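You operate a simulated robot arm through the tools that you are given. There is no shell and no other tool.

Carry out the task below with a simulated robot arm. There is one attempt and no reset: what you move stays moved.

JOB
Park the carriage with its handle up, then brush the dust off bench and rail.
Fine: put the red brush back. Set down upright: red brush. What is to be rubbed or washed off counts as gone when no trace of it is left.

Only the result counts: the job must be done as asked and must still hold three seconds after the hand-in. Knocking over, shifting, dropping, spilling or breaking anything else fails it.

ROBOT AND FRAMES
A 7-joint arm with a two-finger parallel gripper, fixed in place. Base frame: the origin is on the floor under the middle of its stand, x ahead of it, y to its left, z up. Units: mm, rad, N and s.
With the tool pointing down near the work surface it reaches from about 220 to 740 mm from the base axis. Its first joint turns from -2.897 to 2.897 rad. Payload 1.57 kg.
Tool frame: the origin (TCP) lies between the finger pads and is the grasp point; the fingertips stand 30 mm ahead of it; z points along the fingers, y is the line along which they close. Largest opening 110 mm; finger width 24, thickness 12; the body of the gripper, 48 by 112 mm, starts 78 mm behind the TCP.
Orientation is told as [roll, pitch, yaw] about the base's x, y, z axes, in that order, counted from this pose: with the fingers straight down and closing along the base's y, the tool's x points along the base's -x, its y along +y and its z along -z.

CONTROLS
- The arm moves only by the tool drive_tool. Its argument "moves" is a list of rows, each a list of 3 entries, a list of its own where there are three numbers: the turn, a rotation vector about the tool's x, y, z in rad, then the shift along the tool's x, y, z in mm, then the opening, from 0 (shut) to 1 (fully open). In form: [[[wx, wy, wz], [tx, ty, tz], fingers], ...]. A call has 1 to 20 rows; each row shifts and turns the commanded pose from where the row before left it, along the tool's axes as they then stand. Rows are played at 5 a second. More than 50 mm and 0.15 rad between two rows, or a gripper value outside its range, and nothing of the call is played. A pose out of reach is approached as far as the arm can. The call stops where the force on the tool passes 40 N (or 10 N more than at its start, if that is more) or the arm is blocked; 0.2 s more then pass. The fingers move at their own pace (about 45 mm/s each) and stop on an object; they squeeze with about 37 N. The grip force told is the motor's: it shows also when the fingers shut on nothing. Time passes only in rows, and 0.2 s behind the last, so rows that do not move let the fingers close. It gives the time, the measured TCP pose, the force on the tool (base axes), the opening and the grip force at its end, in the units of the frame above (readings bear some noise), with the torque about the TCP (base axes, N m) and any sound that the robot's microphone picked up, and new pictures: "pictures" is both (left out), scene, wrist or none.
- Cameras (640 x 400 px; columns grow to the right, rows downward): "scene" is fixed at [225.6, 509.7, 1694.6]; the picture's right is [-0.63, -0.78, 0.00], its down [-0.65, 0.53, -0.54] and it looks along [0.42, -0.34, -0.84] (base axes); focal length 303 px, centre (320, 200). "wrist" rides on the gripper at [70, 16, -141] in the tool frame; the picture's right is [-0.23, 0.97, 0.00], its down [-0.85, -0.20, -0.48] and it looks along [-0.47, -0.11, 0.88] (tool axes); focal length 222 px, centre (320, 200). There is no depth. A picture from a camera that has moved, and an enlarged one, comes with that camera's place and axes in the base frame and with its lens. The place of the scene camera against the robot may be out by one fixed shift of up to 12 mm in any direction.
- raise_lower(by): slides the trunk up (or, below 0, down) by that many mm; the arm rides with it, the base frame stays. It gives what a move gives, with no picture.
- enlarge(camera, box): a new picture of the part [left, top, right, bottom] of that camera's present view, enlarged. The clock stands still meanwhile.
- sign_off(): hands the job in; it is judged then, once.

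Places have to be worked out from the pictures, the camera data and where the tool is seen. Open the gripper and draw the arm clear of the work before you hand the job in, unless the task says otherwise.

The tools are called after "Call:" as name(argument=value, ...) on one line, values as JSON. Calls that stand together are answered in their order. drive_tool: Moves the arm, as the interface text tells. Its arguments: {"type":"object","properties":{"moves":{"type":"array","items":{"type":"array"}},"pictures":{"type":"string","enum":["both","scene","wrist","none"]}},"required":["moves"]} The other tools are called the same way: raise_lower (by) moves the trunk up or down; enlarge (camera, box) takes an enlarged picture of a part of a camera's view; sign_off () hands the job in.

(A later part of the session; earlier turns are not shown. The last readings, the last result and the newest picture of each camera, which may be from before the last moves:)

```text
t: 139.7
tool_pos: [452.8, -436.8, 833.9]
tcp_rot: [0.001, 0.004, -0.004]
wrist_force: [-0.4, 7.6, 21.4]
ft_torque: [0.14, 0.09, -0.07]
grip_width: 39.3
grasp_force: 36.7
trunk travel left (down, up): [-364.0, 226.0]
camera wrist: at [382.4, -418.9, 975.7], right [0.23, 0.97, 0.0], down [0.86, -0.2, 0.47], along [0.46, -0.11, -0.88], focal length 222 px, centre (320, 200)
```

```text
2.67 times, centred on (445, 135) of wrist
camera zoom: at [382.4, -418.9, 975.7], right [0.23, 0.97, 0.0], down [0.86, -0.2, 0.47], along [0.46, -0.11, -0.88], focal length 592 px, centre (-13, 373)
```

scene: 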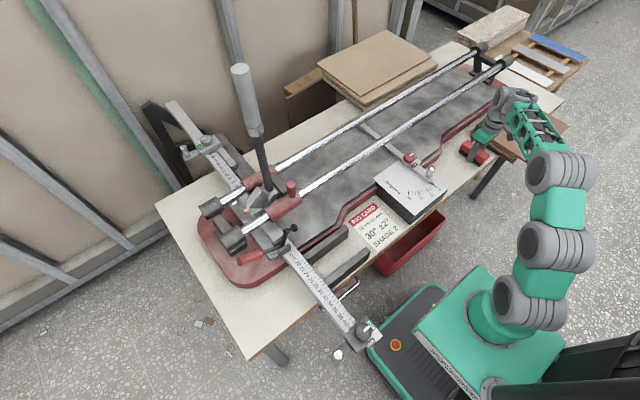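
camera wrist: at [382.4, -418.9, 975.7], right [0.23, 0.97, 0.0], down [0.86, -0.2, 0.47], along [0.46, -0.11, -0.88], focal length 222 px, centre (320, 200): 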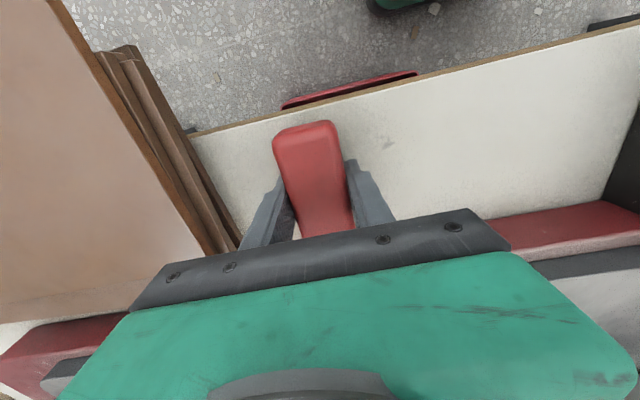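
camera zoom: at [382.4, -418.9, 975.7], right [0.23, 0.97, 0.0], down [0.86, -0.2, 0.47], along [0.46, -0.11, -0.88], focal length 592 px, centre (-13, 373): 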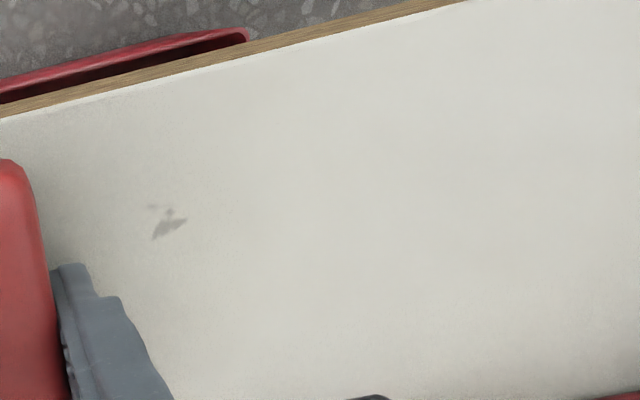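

Only one small spot remains at about (438,-373). I'll sweep back over it.

Call:
drive_tool(moves=[[[0, 0, 0], [0, 8, 0.5], 0], [[0, 0, 0], [0, 8, 0], 0], [[0, 0, 0], [0, 8, 0], 0], [[0, 0, 0], [0, 8, 0], 0], [[0, 0, 0], [0, 8, 0], 0], [[0, 0, 0], [0, 8, 0], 0], [[0, 0, 0], [0, 8, 0], 0], [[0, 0, 0], [0, 8, 0], 0], [[0, 0, 0], [0, 8, 0], 0], [[0, 0, 0], [0, 8, 0], 0], [[0, 0, 0], [0, 8, 0], 0], [[0, 0, 0], [0, 8, 0], 0], [[0, 0, 0], [0, 8, 0], 0], [[0, 0, 0], [0, 8, 0], 0], [[0, 0, 0], [0, 8, 0], 0], [[0, 0, 0], [0, 8, 0], 0], [[0, 0, 0], [0, 8, 0], 0], [[0, 0, 0], [0, 8, 0], 0]], pictures="both")

Call:
enlarge(camera="wrist", box=[30, 110, 280, 280])

Call:
enlarge(camera="scene", box=[430, 135, 510, 185])

```text
t: 143.5
tool_pos: [453.0, -293.5, 833.6]
tcp_rot: [0.002, 0.006, 0.0]
wrist_force: [0.6, -7.0, 22.3]
ft_torque: [-0.07, -0.27, -0.07]
grip_width: 39.5
grasp_force: 36.7
trunk travel left (down, up): [-364.0, 226.0]
camera wrist: at [382.8, -276.6, 975.4], right [0.23, 0.97, 0.0], down [0.86, -0.2, 0.47], along [0.46, -0.11, -0.88], focal length 222 px, centre (320, 200)
```

scene: 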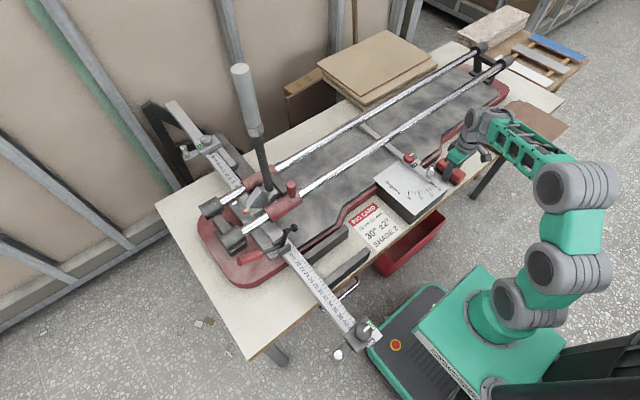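
wrist: 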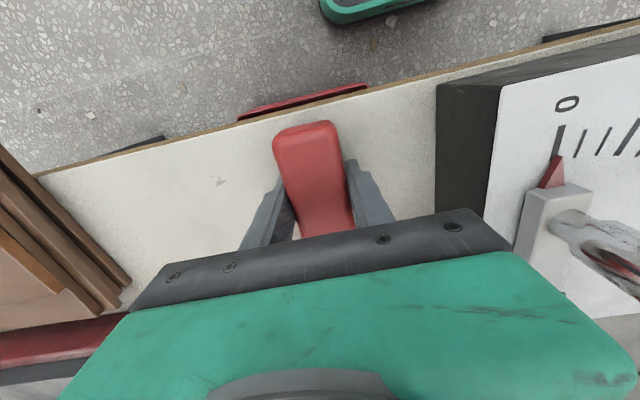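

```text
2.35 times, centred on (155, 195) of wrist
camera zoom: at [382.8, -276.6, 975.4], right [0.23, 0.97, 0.0], down [0.86, -0.2, 0.47], along [0.46, -0.11, -0.88], focal length 523 px, centre (708, 212)
```

zoom: 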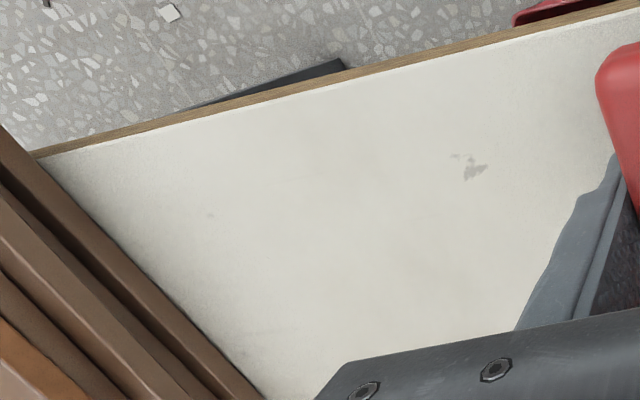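

```text
8.00 times, centred on (470, 160) of scene
camera zoom: at [225.6, 509.7, 1694.6], right [-0.63, -0.78, 0.0], down [-0.65, 0.53, -0.54], along [0.42, -0.34, -0.84], focal length 2422 px, centre (-880, 520)
```

zoom: 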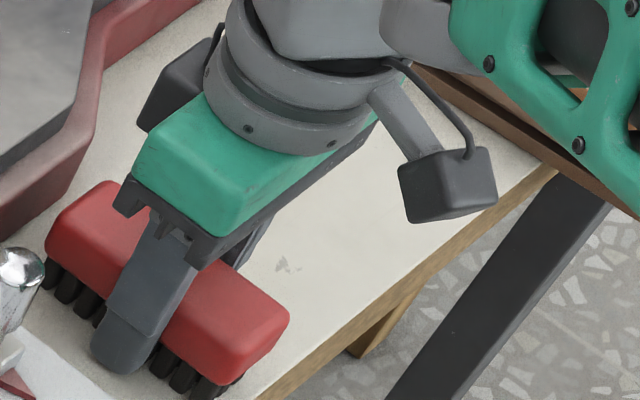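

One small leaf-shaped mark remains at about (436,-377); it may be a bench scratch or missed dust. I'll sweep over it again with the brush shifted a few mm in x, with some cross strokes.

Call:
drive_tool(moves=[[[0, 0, 0], [-7, 0, 0.5], 0], [[0, 0, 0], [0, -10, 0], 0], [[0, 0, 0], [0, -10, 0], 0], [[0, 0, 0], [0, -10, 0], 0], [[0, 0, 0], [0, -10, 0], 0], [[0, 0, 0], [0, -10, 0], 0], [[0, 0, 0], [0, -10, 0], 0], [[0, 0, 0], [0, -10, 0], 0], [[0, 0, 0], [0, -8, 0], 0], [[0, 0, 0], [8, 0, 0], 0], [[0, 0, 0], [8, 0, 0], 0], [[0, 0, 0], [-8, 0, 0], 0], [[0, 0, 0], [-8, 0, 0], 0], [[0, 0, 0], [0, -8, 0], 0], [[0, 0, 0], [8, 0, 0], 0], [[0, 0, 0], [6, 0, 0], 0], [[0, 0, 0], [0, -10, 0], 0], [[0, 0, 0], [0, -10, 0], 0], [[0, 0, 0], [0, -10, 0], 0], [[0, 0, 0], [0, -10, 0], 0]], pictures="both")

Call:
enlarge(camera="wrist", box=[330, 60, 560, 210])

Call:
enlarge(camera="scene", box=[415, 125, 495, 175])

```text
t: 147.7
tool_pos: [446.4, -419.1, 831.5]
tcp_rot: [0.002, 0.007, -0.001]
wrist_force: [-0.1, 0.2, -0.5]
ft_torque: [-0.02, 0.03, 0.0]
grip_width: 39.4
grasp_force: 36.6
trunk travel left (down, up): [-364.0, 226.0]
camera wrist: at [375.5, -402.0, 974.2], right [0.23, 0.97, 0.0], down [0.86, -0.2, 0.47], along [0.46, -0.11, -0.88], focal length 222 px, centre (320, 200)
```

scene: 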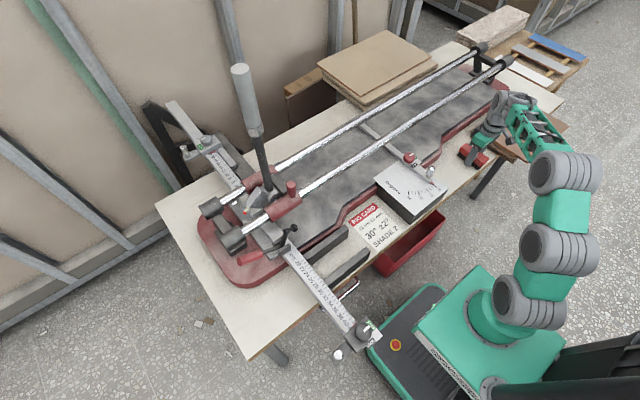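
wrist: 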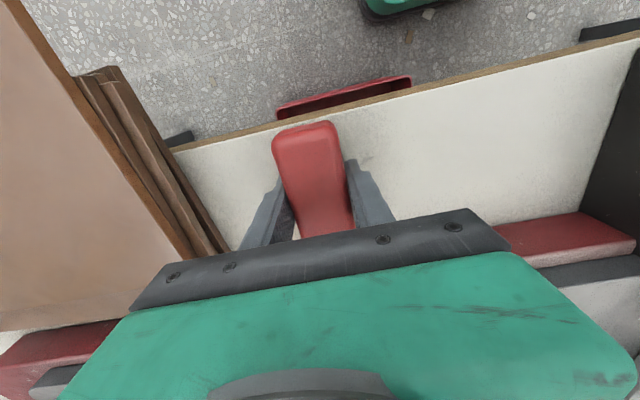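

```text
2.67 times, centred on (445, 135) of wrist
camera zoom: at [375.5, -402.0, 974.2], right [0.23, 0.97, 0.0], down [0.86, -0.2, 0.47], along [0.46, -0.11, -0.88], focal length 592 px, centre (-13, 373)
```

zoom: 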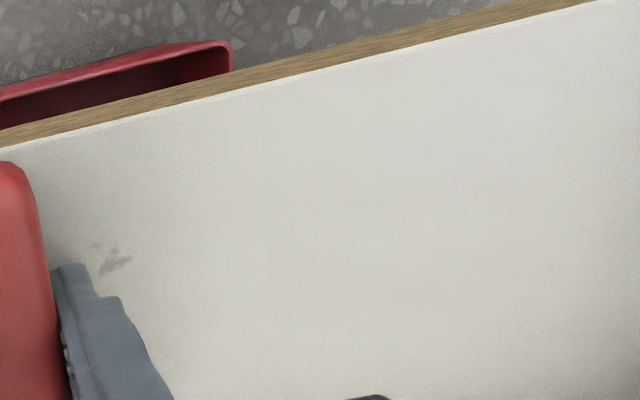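

```text
8.00 times, centred on (455, 150) of scene
camera zoom: at [225.6, 509.7, 1694.6], right [-0.63, -0.78, 0.0], down [-0.65, 0.53, -0.54], along [0.42, -0.34, -0.84], focal length 2422 px, centre (-760, 600)
```

zoom: 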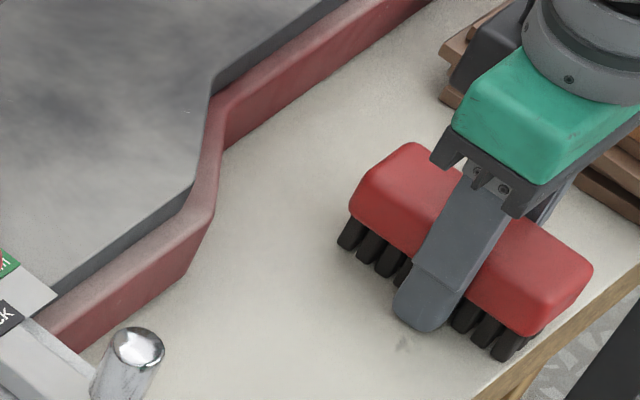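

The mark hasn't changed through several pressed passes, which suggests a scratch in the bench top. I'll compare it with a similar mark I noticed elsewhere on the bench.

Call:
enlarge(camera="scene", box=[272, 300, 312, 325])

Call:
enlarge(camera="scene", box=[445, 155, 485, 180])

Call:
enlarge(camera="wrist", box=[350, 140, 390, 165])

```text
16.00 times, centred on (292, 312) of scene
camera zoom: at [225.6, 509.7, 1694.6], right [-0.63, -0.78, 0.0], down [-0.65, 0.53, -0.54], along [0.42, -0.34, -0.84], focal length 4844 px, centre (768, -1600)
```

zoom: 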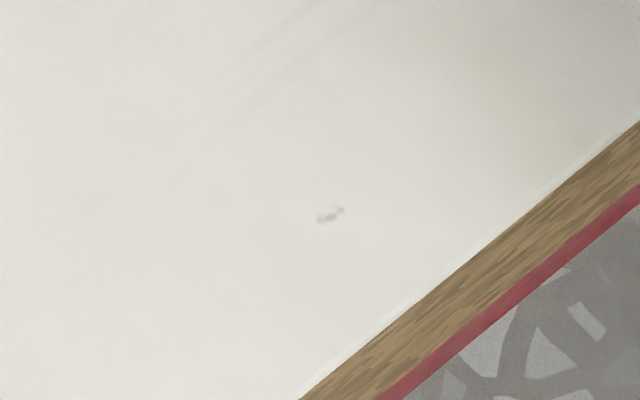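

```text
16.00 times, centred on (465, 168) of scene
camera zoom: at [225.6, 509.7, 1694.6], right [-0.63, -0.78, 0.0], down [-0.65, 0.53, -0.54], along [0.42, -0.34, -0.84], focal length 4844 px, centre (-2000, 720)
```

zoom: 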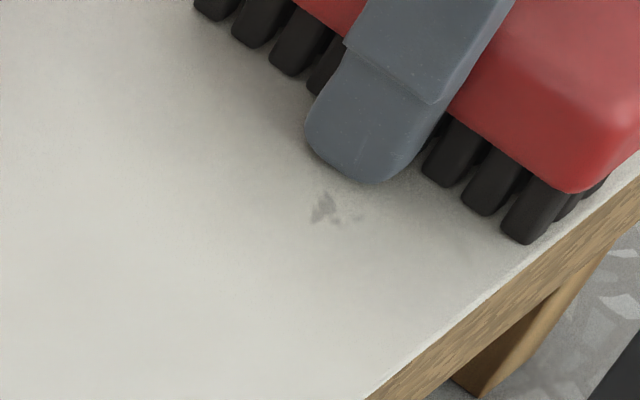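

```text
16.00 times, centred on (370, 152) of wrist
camera zoom: at [375.5, -402.0, 974.2], right [0.23, 0.97, 0.0], down [0.86, -0.2, 0.47], along [0.46, -0.11, -0.88], focal length 3554 px, centre (-480, 960)
```

zoom: 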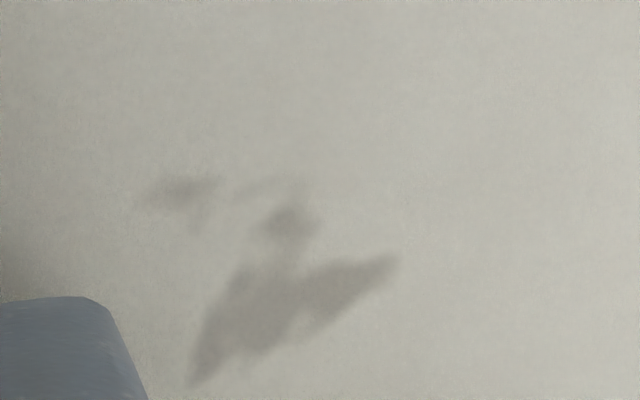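

It looks like leftover dust rather than a scratch, and the brush has slid up in the grip so the last pass had no pressure. I'll release and regrip 10 mm higher again here.

Call:
drive_tool(moves=[[[0, 0, 0], [0, 0, 0], 0.42], [[0, 0, 0], [0, 0, 0], 0.42], [[0, 0, 0], [0, 0, 0], 0.42], [[0, 0, 0], [0, 0, -5], 0.42], [[0, 0, 0], [0, 0, -4.5], 0.42], [[0, 0, 0], [0, 0, 0], 0], [[0, 0, 0], [0, 0, 0], 0], [[0, 0, 0], [0, 0, 0], 0], [[0, 0, 0], [0, 0, 0], 0]], pictures="both")

```text
t: 149.7
tool_pos: [446.9, -420.9, 840.6]
tcp_rot: [0.002, 0.007, -0.001]
wrist_force: [-0.3, -1.4, 0.4]
ft_torque: [-0.01, -0.02, 0.0]
grip_width: 39.3
grasp_force: 37.0
trunk travel left (down, up): [-364.0, 226.0]
camera wrist: at [375.7, -402.9, 983.6], right [0.23, 0.97, 0.0], down [0.86, -0.2, 0.47], along [0.46, -0.11, -0.88], focal length 222 px, centre (320, 200)
```

scene: 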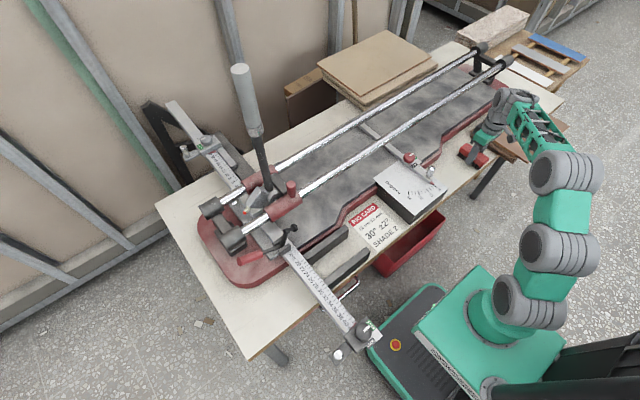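
wrist: 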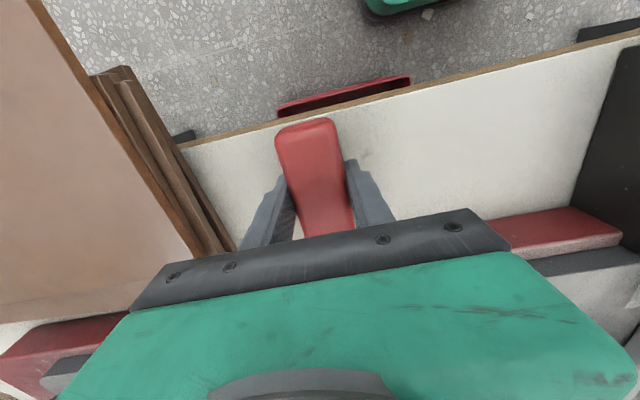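

Regripped with the bristles on the bench. I'll press about 3 mm and stroke back and forth over the remaining spot.

Call:
drive_tool(moves=[[[0, 0, 0], [0, 0, 2], 0], [[0, 0, 0], [0, 0, 2], 0]], pictures="none")

Call:
drive_tool(moves=[[[0, 0, 0], [0, 8, 0], 0], [[0, 0, 0], [0, 8, 0], 0], [[0, 0, 0], [0, 8, 0], 0], [[0, 0, 0], [0, 8, 0], 0], [[0, 0, 0], [0, 8, 0], 0], [[0, 0, 0], [0, 8, 0], 0], [[0, 0, 0], [0, 8, 0], 0], [[0, 0, 0], [0, 8, 0], 0], [[0, 0, 0], [0, 8, 0], 0], [[0, 0, 0], [0, 8, 0], 0]], pictures="both")

Call:
enlarge(camera="wrist", box=[130, 120, 290, 220])

```text
t: 150.3
tool_pos: [446.8, -419.6, 840.6]
tcp_rot: [-0.003, 0.003, -0.002]
wrist_force: [-2.4, 2.7, 21.1]
ft_torque: [0.2, 0.82, -0.06]
grip_width: 39.6
grasp_force: 36.9
trunk travel left (down, up): [-364.0, 226.0]
```

```text
t: 152.5
tool_pos: [446.4, -339.8, 839.0]
tcp_rot: [-0.003, 0.001, -0.002]
wrist_force: [-0.4, -10.0, 30.9]
ft_torque: [-0.14, -0.14, -0.07]
grip_width: 39.6
grasp_force: 36.6
trunk travel left (down, up): [-364.0, 226.0]
camera wrist: at [375.5, -322.5, 981.1], right [0.23, 0.97, 0.0], down [0.86, -0.2, 0.48], along [0.46, -0.11, -0.88], focal length 222 px, centre (320, 200)
```

scene: 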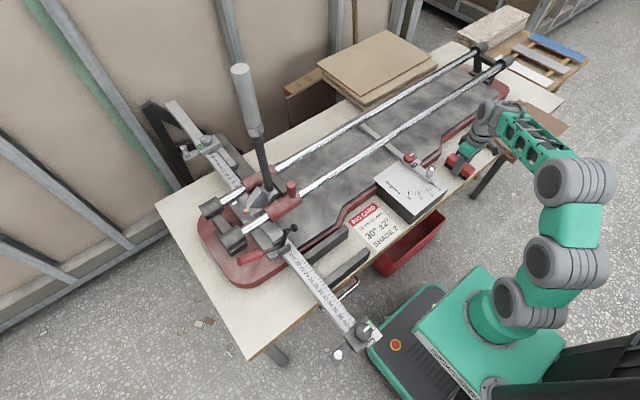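
wrist: 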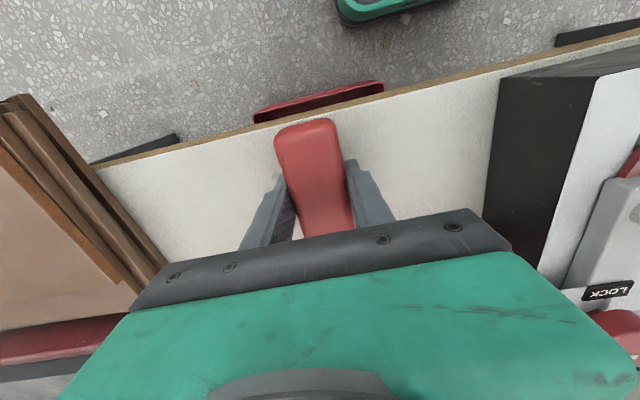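

```text
4.00 times, centred on (210, 170) of wrist
camera zoom: at [375.5, -322.5, 981.1], right [0.23, 0.97, 0.0], down [0.86, -0.2, 0.48], along [0.46, -0.11, -0.88], focal length 888 px, centre (760, 320)
```

zoom: 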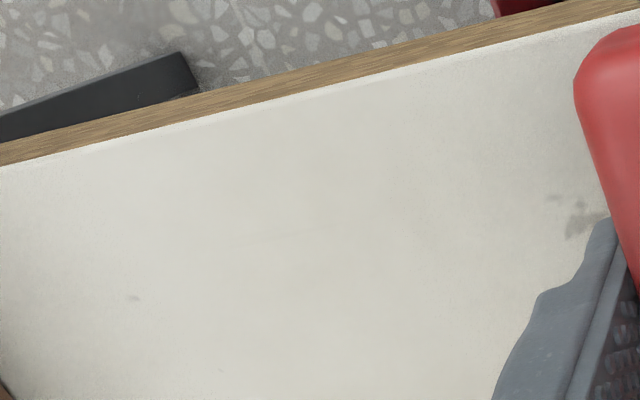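

The mark is unchanged even after a well-pressed stroke. To be sure, I'll scrub directly over it with cross strokes in x and y while keeping pressure.

Call:
drive_tool(moves=[[[0, 0, 0], [0, -9, -0.5], 0], [[0, 0, 0], [0, -9, 0], 0], [[0, 0, 0], [0, -9, 0], 0], [[0, 0, 0], [0, -9, 0], 0], [[0, 0, 0], [-7, 0, 0], 0], [[0, 0, 0], [-7, 0, 0], 0], [[0, 0, 0], [7, 0, 0], 0], [[0, 0, 0], [7, 0, 0], 0], [[0, 0, 0], [7, 0, 0], 0], [[0, 0, 0], [-7, 0, 0], 0], [[0, 0, 0], [-7, -6, 0], 0], [[0, 0, 0], [7, 0, 0], 0], [[0, 0, 0], [7, 6, 0], 0], [[0, 0, 0], [-7, 6, 0], 0], [[0, 0, 0], [0, 6, 0], 0], [[0, 0, 0], [0, 8, 0], 0], [[0, 0, 0], [0, 8, 0], 0], [[0, 0, 0], [0, 8, 0], 0], [[0, 0, 0], [0, 8, 0], 0]], pictures="both")

Call:
enlarge(camera="wrist", box=[130, 120, 290, 220])

Call:
enlarge(camera="scene", box=[430, 135, 510, 185])

```text
t: 156.5
tool_pos: [447.8, -332.0, 837.0]
tcp_rot: [0.001, 0.007, 0.001]
wrist_force: [-0.7, 0.1, 1.6]
ft_torque: [-0.04, -0.08, -0.01]
grip_width: 39.4
grasp_force: 36.8
trunk travel left (down, up): [-364.0, 226.0]
camera wrist: at [377.0, -315.5, 979.5], right [0.23, 0.97, 0.0], down [0.86, -0.2, 0.47], along [0.46, -0.11, -0.88], focal length 222 px, centre (320, 200)
```

scene: 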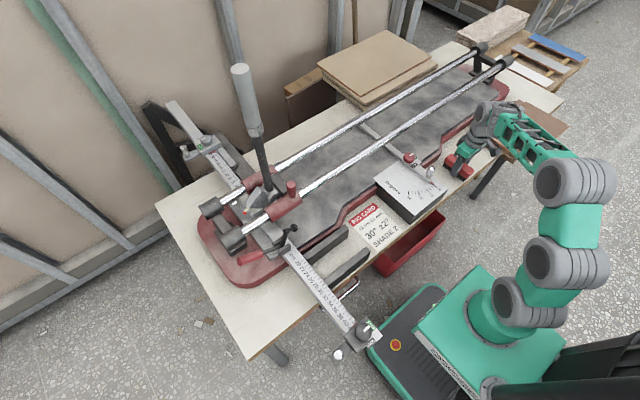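
wrist: 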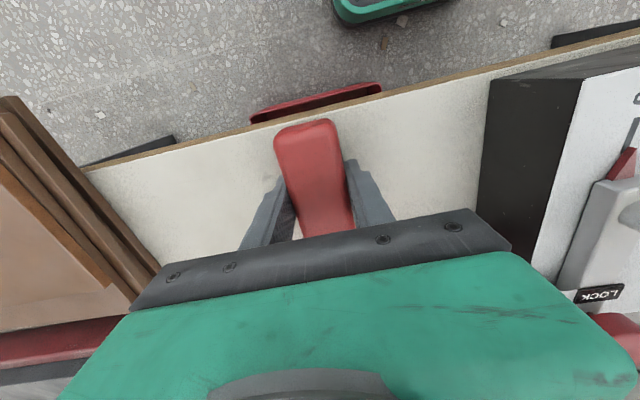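

```text
4.00 times, centred on (210, 170) of wrist
camera zoom: at [377.0, -315.5, 979.5], right [0.23, 0.97, 0.0], down [0.86, -0.2, 0.47], along [0.46, -0.11, -0.88], focal length 888 px, centre (760, 320)
```

zoom: 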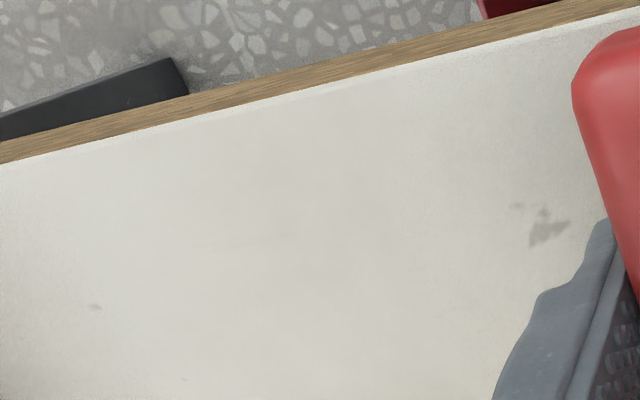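

```text
8.00 times, centred on (470, 160) of scene
camera zoom: at [225.6, 509.7, 1694.6], right [-0.63, -0.78, 0.0], down [-0.65, 0.53, -0.54], along [0.42, -0.34, -0.84], focal length 2422 px, centre (-880, 520)
```

zoom: 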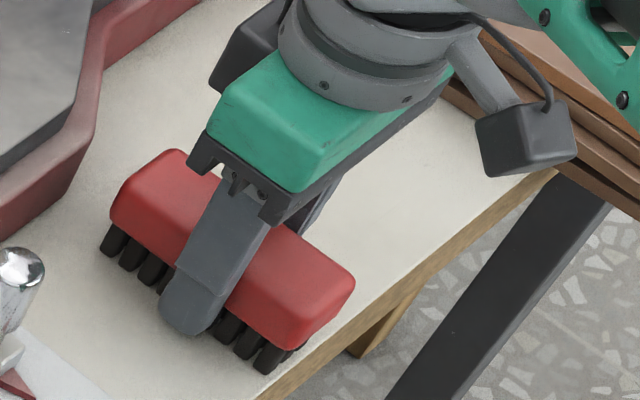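

I'll compare this mark closely with the other speck on the bench (at about 431,-483), which lay outside the dust from the start.

Call:
enlarge(camera="wrist", box=[250, 162, 282, 182])

Call:
enlarge(camera="wrist", box=[138, 187, 170, 207])

```text
16.00 times, centred on (266, 172) of wrist
camera zoom: at [377.0, -315.5, 979.5], right [0.23, 0.97, 0.0], down [0.86, -0.2, 0.47], along [0.46, -0.11, -0.88], focal length 3554 px, centre (1184, 648)
```

zoom: 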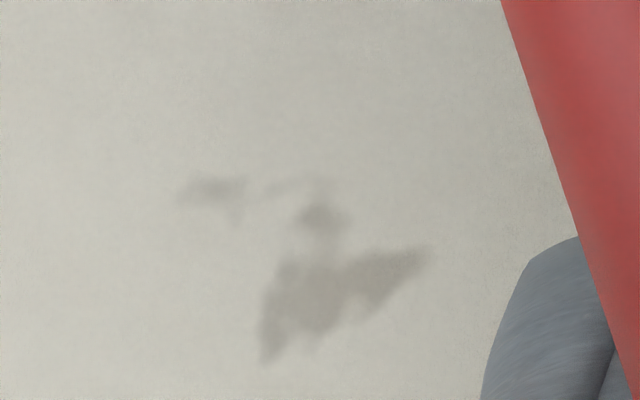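

```text
16.00 times, centred on (154, 197) of wrist
camera zoom: at [377.0, -315.5, 979.5], right [0.23, 0.97, 0.0], down [0.86, -0.2, 0.47], along [0.46, -0.11, -0.88], focal length 3554 px, centre (2976, 248)
```

zoom: 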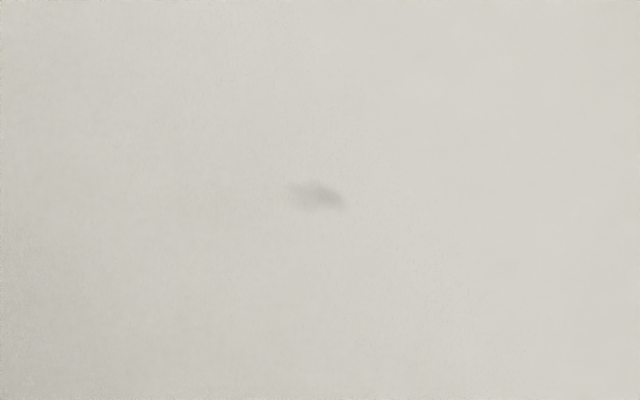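

Both marks have the same soft, textured look and the larger one is untouched by half a dozen pressed strokes while everything around it vanished, so I take it as a bench blemish (I'll compare again later). Now I lift the brush gently to carry it home.

Call:
drive_tool(moves=[[[0, 0, 0], [0, 0, -2], 0], [[0, 0, 0], [0, 0, -3], 0], [[0, 0, 0], [0, 0, -4], 0], [[0, 0, 0], [0, 0, -6], 0], [[0, 0, 0], [0, 0, -8], 0], [[0, 0, 0], [0, 0, -11], 0], [[0, 0, 0], [0, 0, -14], 0], [[0, 0, 0], [0, 0, -17], 0], [[0, 0, 0], [0, 0, -20], 0], [[0, 0, 0], [0, 0, -20], 0], [[0, 0, 0], [0, 0, -20], 0], [[0, 0, 0], [0, 0, -16], 0], [[0, 0, 0], [0, 0, -10], 0], [[0, 0, 0], [0, 0, -5], 0]], pictures="both")

Call:
enlarge(camera="wrist", box=[160, 60, 320, 160])

Call:
enlarge(camera="scene", box=[430, 135, 510, 185])

```text
t: 159.5
tool_pos: [448.2, -332.1, 992.1]
tcp_rot: [0.003, 0.006, -0.002]
wrist_force: [0.6, 0.1, -1.1]
ft_torque: [0.03, 0.03, 0.01]
grip_width: 39.6
grasp_force: 36.7
trunk travel left (down, up): [-364.0, 226.0]
camera wrist: at [377.8, -315.2, 1135.1], right [0.23, 0.97, 0.0], down [0.86, -0.2, 0.47], along [0.46, -0.11, -0.88], focal length 222 px, centre (320, 200)
```

scene: 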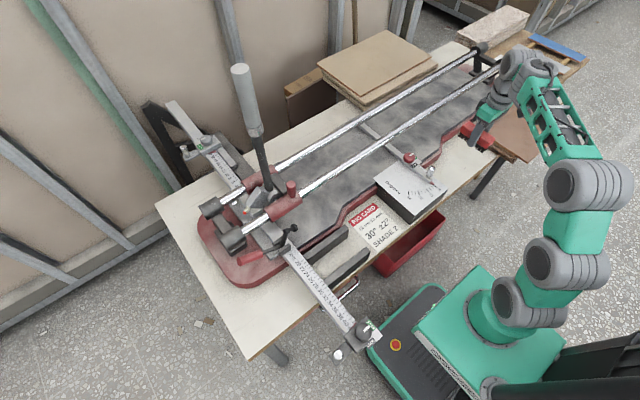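
wrist: 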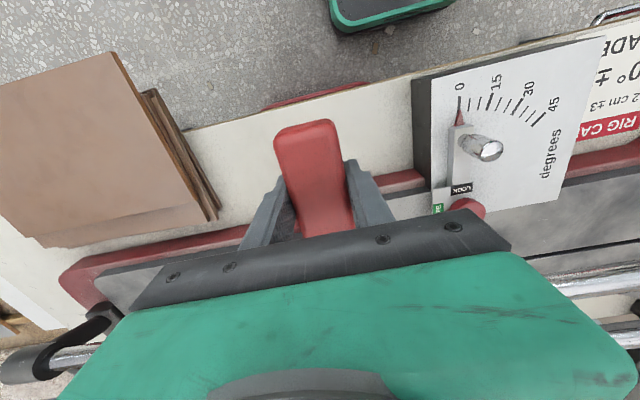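

```text
4.00 times, centred on (240, 110) of wrist
camera zoom: at [377.8, -315.2, 1135.1], right [0.23, 0.97, 0.0], down [0.86, -0.2, 0.47], along [0.46, -0.11, -0.88], focal length 888 px, centre (640, 560)
```

zoom: 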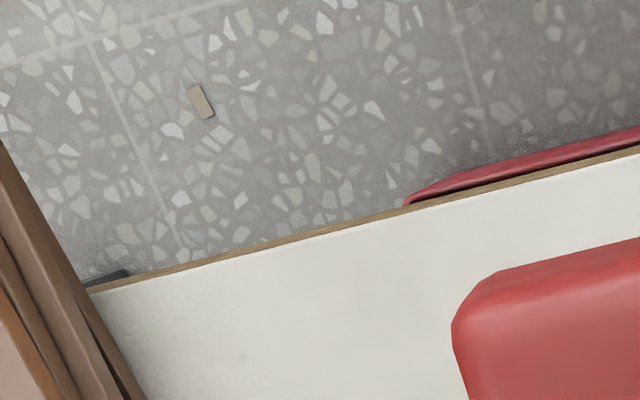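

```text
8.00 times, centred on (470, 160) of scene
camera zoom: at [225.6, 509.7, 1694.6], right [-0.63, -0.78, 0.0], down [-0.65, 0.53, -0.54], along [0.42, -0.34, -0.84], focal length 2422 px, centre (-880, 520)
```

zoom: 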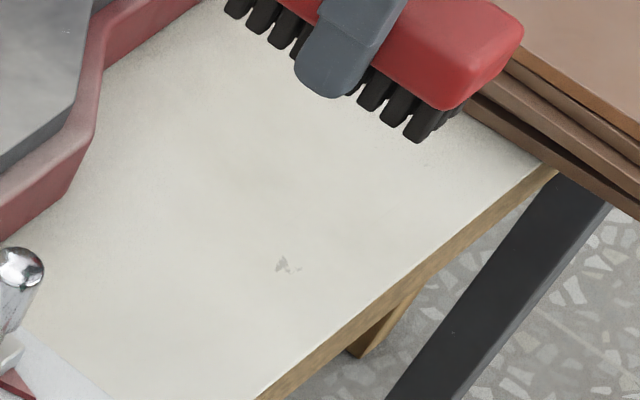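

The bench is clean apart from that mark. I'll compare it with marks on the back part of the bench, far from the dust.

Call:
enlarge(camera="scene", box=[290, 105, 354, 145])

Call:
enlarge(camera="scene", box=[440, 148, 504, 188])

Call:
enlarge(camera="scene", box=[170, 180, 234, 220])

```text
10.00 times, centred on (322, 125) of scene
camera zoom: at [225.6, 509.7, 1694.6], right [-0.63, -0.78, 0.0], down [-0.65, 0.53, -0.54], along [0.42, -0.34, -0.84], focal length 3028 px, centre (300, 950)
```

zoom: 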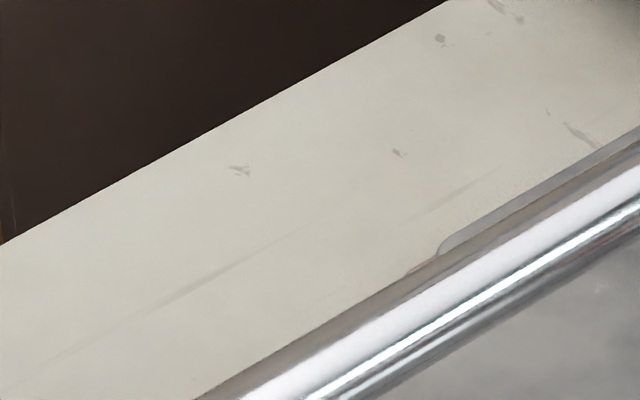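

```text
10.00 times, centred on (472, 168) of scene
camera zoom: at [225.6, 509.7, 1694.6], right [-0.63, -0.78, 0.0], down [-0.65, 0.53, -0.54], along [0.42, -0.34, -0.84], focal length 3028 px, centre (-1200, 520)
```

zoom: 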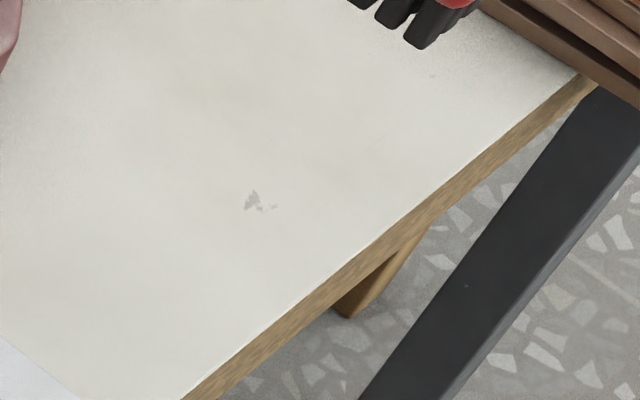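

```text
10.00 times, centred on (202, 200) of scene
camera zoom: at [225.6, 509.7, 1694.6], right [-0.63, -0.78, 0.0], down [-0.65, 0.53, -0.54], along [0.42, -0.34, -0.84], focal length 3028 px, centre (1500, 200)
```

zoom: 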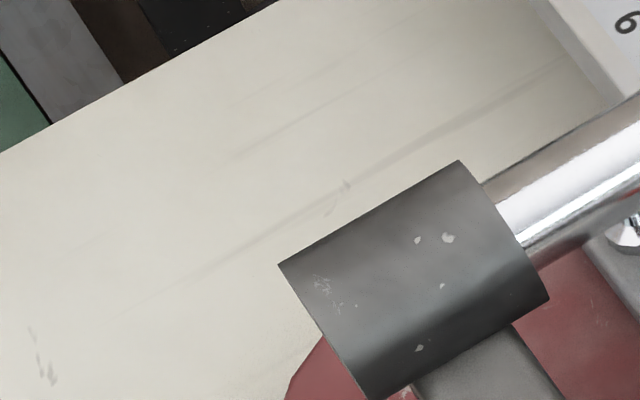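

The same kind of grey chips are scattered all over the bench, so the mark is part of the bench surface and the dust is gone. Now I raise the trunk 105 mm and carry the brush back toward +y.

Call:
raise_lower(by=105)

Call:
drive_tool(moves=[[[0, 0, 0], [-1, 6, 3], 0], [[0, 0, 0], [-1, 12, 4], 0], [[0, 0, 0], [-1, 18, 5], 0], [[0, 0, 0], [-1, 24, 6], 0], [[0, 0, 0], [-1, 30, 6], 0], [[0, 0, 0], [-1, 35, 6], 0], [[0, 0, 0], [-1, 38, 6], 0], [[0, 0, 0], [-1, 40, 5], 0], [[0, 0, 0], [-1, 40, 5], 0], [[0, 0, 0], [-1, 40, 5], 0], [[0, 0, 0], [-1, 40, 0], 0], [[0, 0, 0], [-1, 40, 0], 0], [[0, 0, 0], [-1, 40, 0], 0], [[0, 0, 0], [-1, 40, 0], 0], [[0, 0, 0], [-1, 40, 0], 0], [[0, 0, 0], [-1, 38, 0], 0], [[0, 0, 0], [-1, 32, 0], 0], [[0, 0, 0], [0, 24, 0], 0], [[0, 0, 0], [0, 16, 0], 0], [[0, 0, 0], [0, 8, 0], 0]], pictures="both")

Call:
enlarge(camera="scene", box=[400, 70, 500, 132])

Call:
enlarge(camera="scene", box=[425, 130, 525, 192])

```text
t: 160.9
tool_pos: [448.2, -333.2, 1096.5]
tcp_rot: [0.001, 0.009, -0.001]
wrist_force: [-0.3, -0.9, -1.0]
ft_torque: [0.0, 0.01, -0.01]
grip_width: 39.2
grasp_force: 36.7
trunk travel left (down, up): [-469.0, 121.0]
```

```text
t: 165.1
tool_pos: [465.8, 270.1, 1046.3]
tcp_rot: [0.0, 0.005, -0.003]
wrist_force: [0.0, 0.5, -1.3]
ft_torque: [0.0, -0.03, 0.0]
grip_width: 39.6
grasp_force: 37.3
trunk travel left (down, up): [-469.0, 121.0]
camera wrist: at [395.3, 287.2, 1188.9], right [0.23, 0.97, 0.0], down [0.86, -0.2, 0.47], along [0.46, -0.11, -0.88], focal length 222 px, centre (320, 200)
```

scene: 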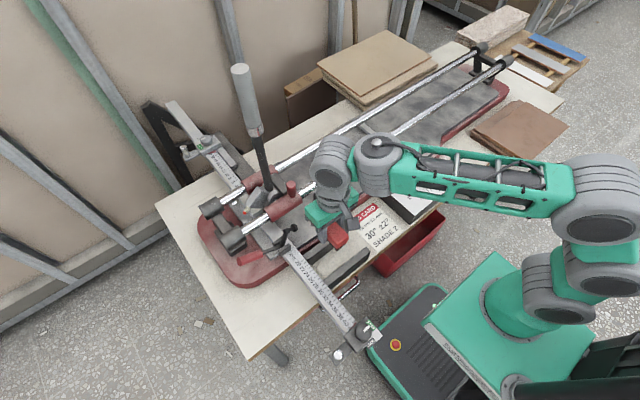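
wrist: 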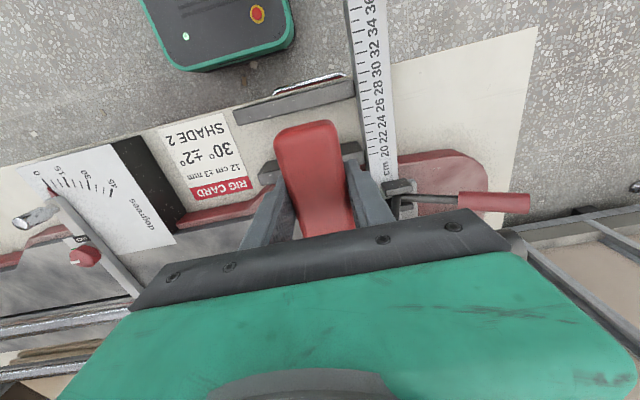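

```text
6.40 times, centred on (450, 101) of scene
camera zoom: at [225.6, 509.7, 1694.6], right [-0.63, -0.78, 0.0], down [-0.65, 0.53, -0.54], along [0.42, -0.34, -0.84], focal length 1938 px, centre (-512, 834)
```

zoom: 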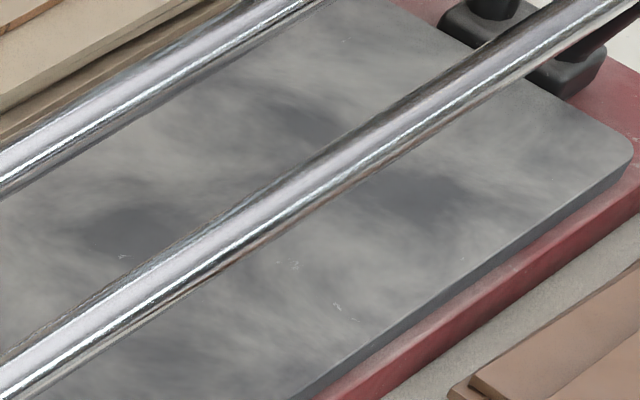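

```text
6.40 times, centred on (475, 161) of scene
camera zoom: at [225.6, 509.7, 1694.6], right [-0.63, -0.78, 0.0], down [-0.65, 0.53, -0.54], along [0.42, -0.34, -0.84], focal length 1938 px, centre (-672, 450)
```

zoom: 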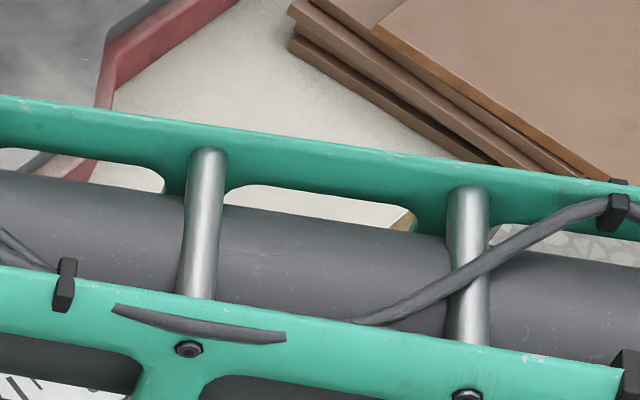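

The rail is spotless. I'll continue to y≈532 while descending to about z=1000, clear of the ruler and clamp.

Call:
drive_tool(moves=[[[0, 0, 0], [0, 6, 4], 0], [[0, 0, 0], [0, 12, 5], 0], [[0, 0, 0], [0, 18, 6], 0], [[0, 0, 0], [0, 24, 6], 0], [[0, 0, 0], [0, 28, 6], 0], [[0, 0, 0], [0, 30, 6], 0], [[0, 0, 0], [0, 30, 6], 0], [[0, 0, 0], [0, 30, 6], 0], [[0, 0, 0], [0, 28, 3], 0], [[0, 0, 0], [0, 22, 0], 0], [[0, 0, 0], [0, 16, 0], 0], [[0, 0, 0], [0, 10, 0], 0], [[0, 0, 0], [0, 6, 0], 0]], pictures="both")

```text
t: 167.9
tool_pos: [466.8, 524.7, 997.0]
tcp_rot: [0.001, 0.007, -0.002]
wrist_force: [-0.2, 0.4, -0.9]
ft_torque: [0.01, 0.02, -0.03]
grip_width: 39.4
grasp_force: 37.3
out of reach, approached as far as the arm can: row 11
trunk travel left (down, up): [-469.0, 121.0]
camera wrist: at [396.3, 541.9, 1140.3], right [0.23, 0.97, 0.0], down [0.86, -0.2, 0.47], along [0.46, -0.11, -0.88], focal length 222 px, centre (320, 200)
```

scene: 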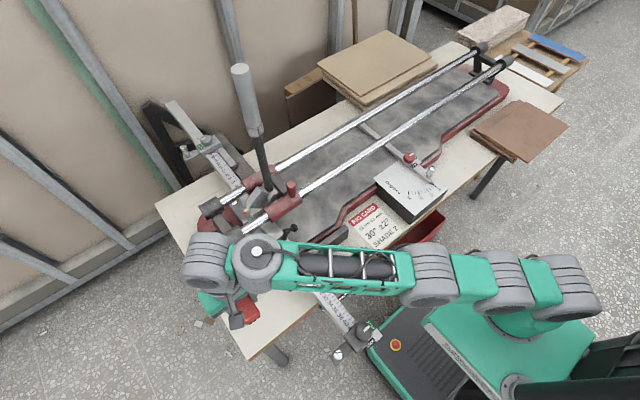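
wrist: 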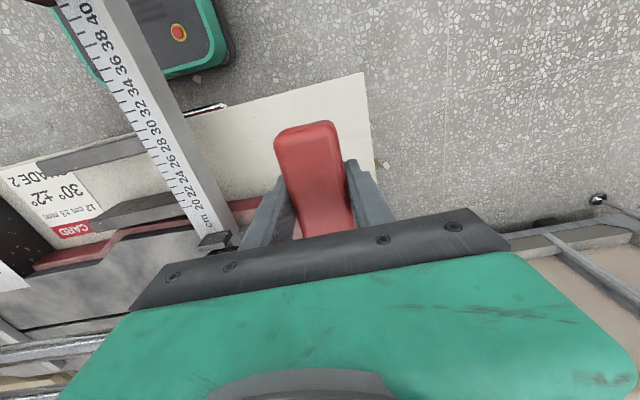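

Over the brush's home spot. I'll align to (463.5, 532) and descend.

Call:
drive_tool(moves=[[[0, 0, 0], [1.5, 3, 12], 0], [[0, 0, 0], [1.5, 4, 22], 0], [[0, 0, 0], [0, 0, 28], 0], [[0, 0, 0], [0, 0, 28], 0], [[0, 0, 0], [0, 0, 25], 0], [[0, 0, 0], [0, 0, 18], 0], [[0, 0, 0], [0, 0, 10], 0], [[0, 0, 0], [0, 0, 5], 0]], pictures="both")

```text
t: 169.7
tool_pos: [464.4, 533.6, 851.6]
tcp_rot: [0.002, 0.006, -0.003]
wrist_force: [-0.5, 0.6, -1.0]
ft_torque: [-0.02, 0.0, 0.0]
grip_width: 39.5
grasp_force: 37.1
trunk travel left (down, up): [-469.0, 121.0]
camera wrist: at [392.6, 550.1, 994.0], right [0.23, 0.97, 0.0], down [0.86, -0.2, 0.47], along [0.46, -0.11, -0.88], focal length 222 px, centre (320, 200)
```

scene: 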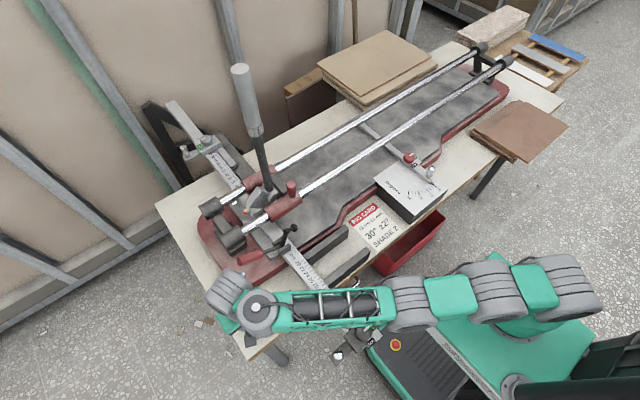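
wrist: 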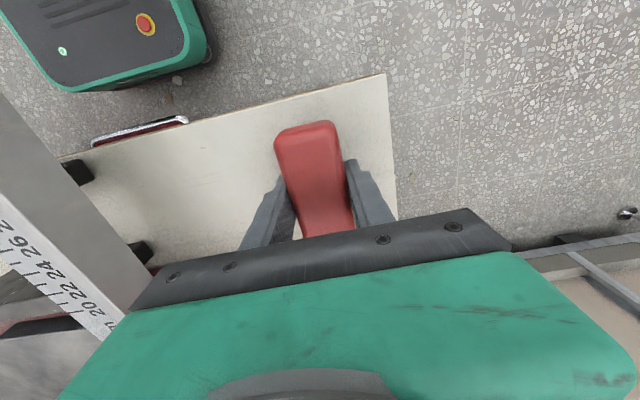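

Now lowering gently until the bristles touch the bench.

Call:
drive_tool(moves=[[[0, 0, 0], [0, 0, 4], 0], [[0, 0, 0], [0, 0, 4], 0], [[0, 0, 0], [0, 0, 3], 0]], pictures="none")

Call:
drive_tool(moves=[[[0, 0, 0], [0, 0, 2], 0]], pictures="none")

Call:
drive_tool(moves=[[[0, 0, 0], [0, 0, 1.5], 0]], pictures="none")

```text
t: 170.5
tool_pos: [463.5, 532.5, 842.1]
tcp_rot: [0.002, 0.007, -0.001]
wrist_force: [0.0, -0.2, -1.0]
ft_torque: [0.05, 0.04, -0.01]
grip_width: 39.3
grasp_force: 37.3
trunk travel left (down, up): [-469.0, 121.0]
```

```text
t: 170.9
tool_pos: [464.3, 532.8, 837.9]
tcp_rot: [0.0, 0.008, -0.001]
wrist_force: [0.2, 0.0, 0.4]
ft_torque: [-0.02, 0.05, -0.03]
grip_width: 39.4
grasp_force: 36.9
trunk travel left (down, up): [-469.0, 121.0]
```

```text
t: 171.3
tool_pos: [463.2, 533.6, 836.6]
tcp_rot: [0.001, 0.007, -0.003]
wrist_force: [-0.5, -0.4, -1.6]
ft_torque: [-0.04, 0.02, -0.01]
grip_width: 39.5
grasp_force: 36.9
trunk travel left (down, up): [-469.0, 121.0]
```

Almost there; a couple more small steps.

Call:
drive_tool(moves=[[[0, 0, 0], [0, 0, 1.5], 0]], pictures="none")

Call:
drive_tool(moves=[[[0, 0, 0], [0, 0, 1.5], 0]], pictures="none")

```text
t: 171.7
tool_pos: [463.1, 532.5, 837.1]
tcp_rot: [0.004, 0.006, -0.001]
wrist_force: [0.0, -0.6, 7.1]
ft_torque: [-0.17, 0.21, -0.02]
grip_width: 39.5
grasp_force: 36.9
trunk travel left (down, up): [-469.0, 121.0]
```

```text
t: 172.1
tool_pos: [463.7, 532.5, 837.0]
tcp_rot: [0.004, 0.003, -0.002]
wrist_force: [2.7, 1.6, 16.5]
ft_torque: [-0.12, 0.62, -0.09]
grip_width: 39.3
grasp_force: 36.9
trunk travel left (down, up): [-469.0, 121.0]
```

The bristles are on the bench (16 N). I'll ease the pressure, open the fingers evenly and rise straight up.

Call:
drive_tool(moves=[[[0, 0, 0], [0, 0, -2], 0], [[0, 0, 0], [0, 0, 0], 0.45], [[0, 0, 0], [0, 0, 0], 0.6], [[0, 0, 0], [0, 0, 0], 0.6], [[0, 0, 0], [0, 0, 0], 0.6], [[0, 0, 0], [0, 0, -5], 0.6], [[0, 0, 0], [0, 0, -15], 0.6], [[0, 0, 0], [0, 0, -25], 0.6], [[0, 0, 0], [0, 0, -35], 0.6]], pictures="both")

Call:
enlarge(camera="wrist", box=[240, 60, 400, 230])

```text
t: 174.1
tool_pos: [464.1, 534.4, 916.7]
tcp_rot: [-0.001, 0.006, -0.002]
wrist_force: [0.3, 0.1, -0.3]
ft_torque: [-0.03, -0.03, -0.02]
grip_width: 66.1
grasp_force: 0.1
trunk travel left (down, up): [-469.0, 121.0]
camera wrist: at [393.8, 551.9, 1059.8], right [0.23, 0.97, 0.0], down [0.86, -0.2, 0.47], along [0.46, -0.11, -0.88], focal length 222 px, centre (320, 200)
```

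scene: 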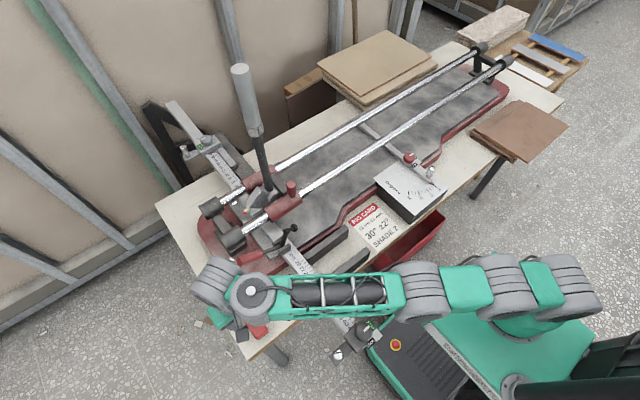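
wrist: 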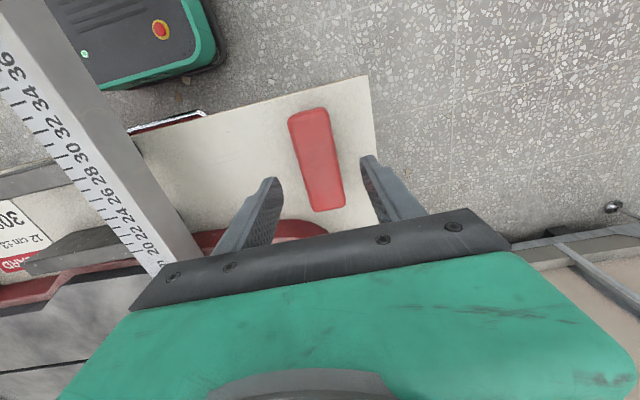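

```text
2.35 times, centred on (320, 145) of wrist
camera zoom: at [393.8, 551.9, 1059.8], right [0.23, 0.97, 0.0], down [0.86, -0.2, 0.47], along [0.46, -0.11, -0.88], focal length 523 px, centre (320, 329)
```

zoom: 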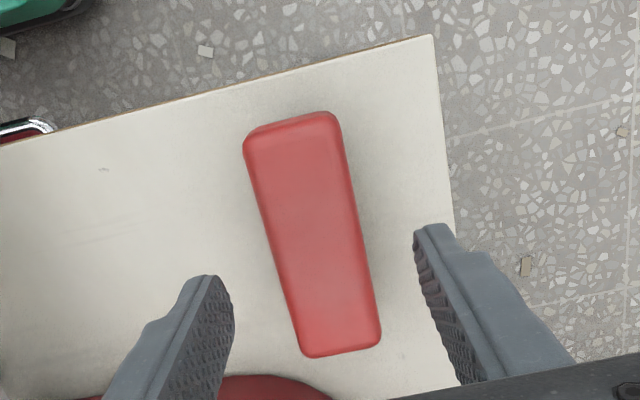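

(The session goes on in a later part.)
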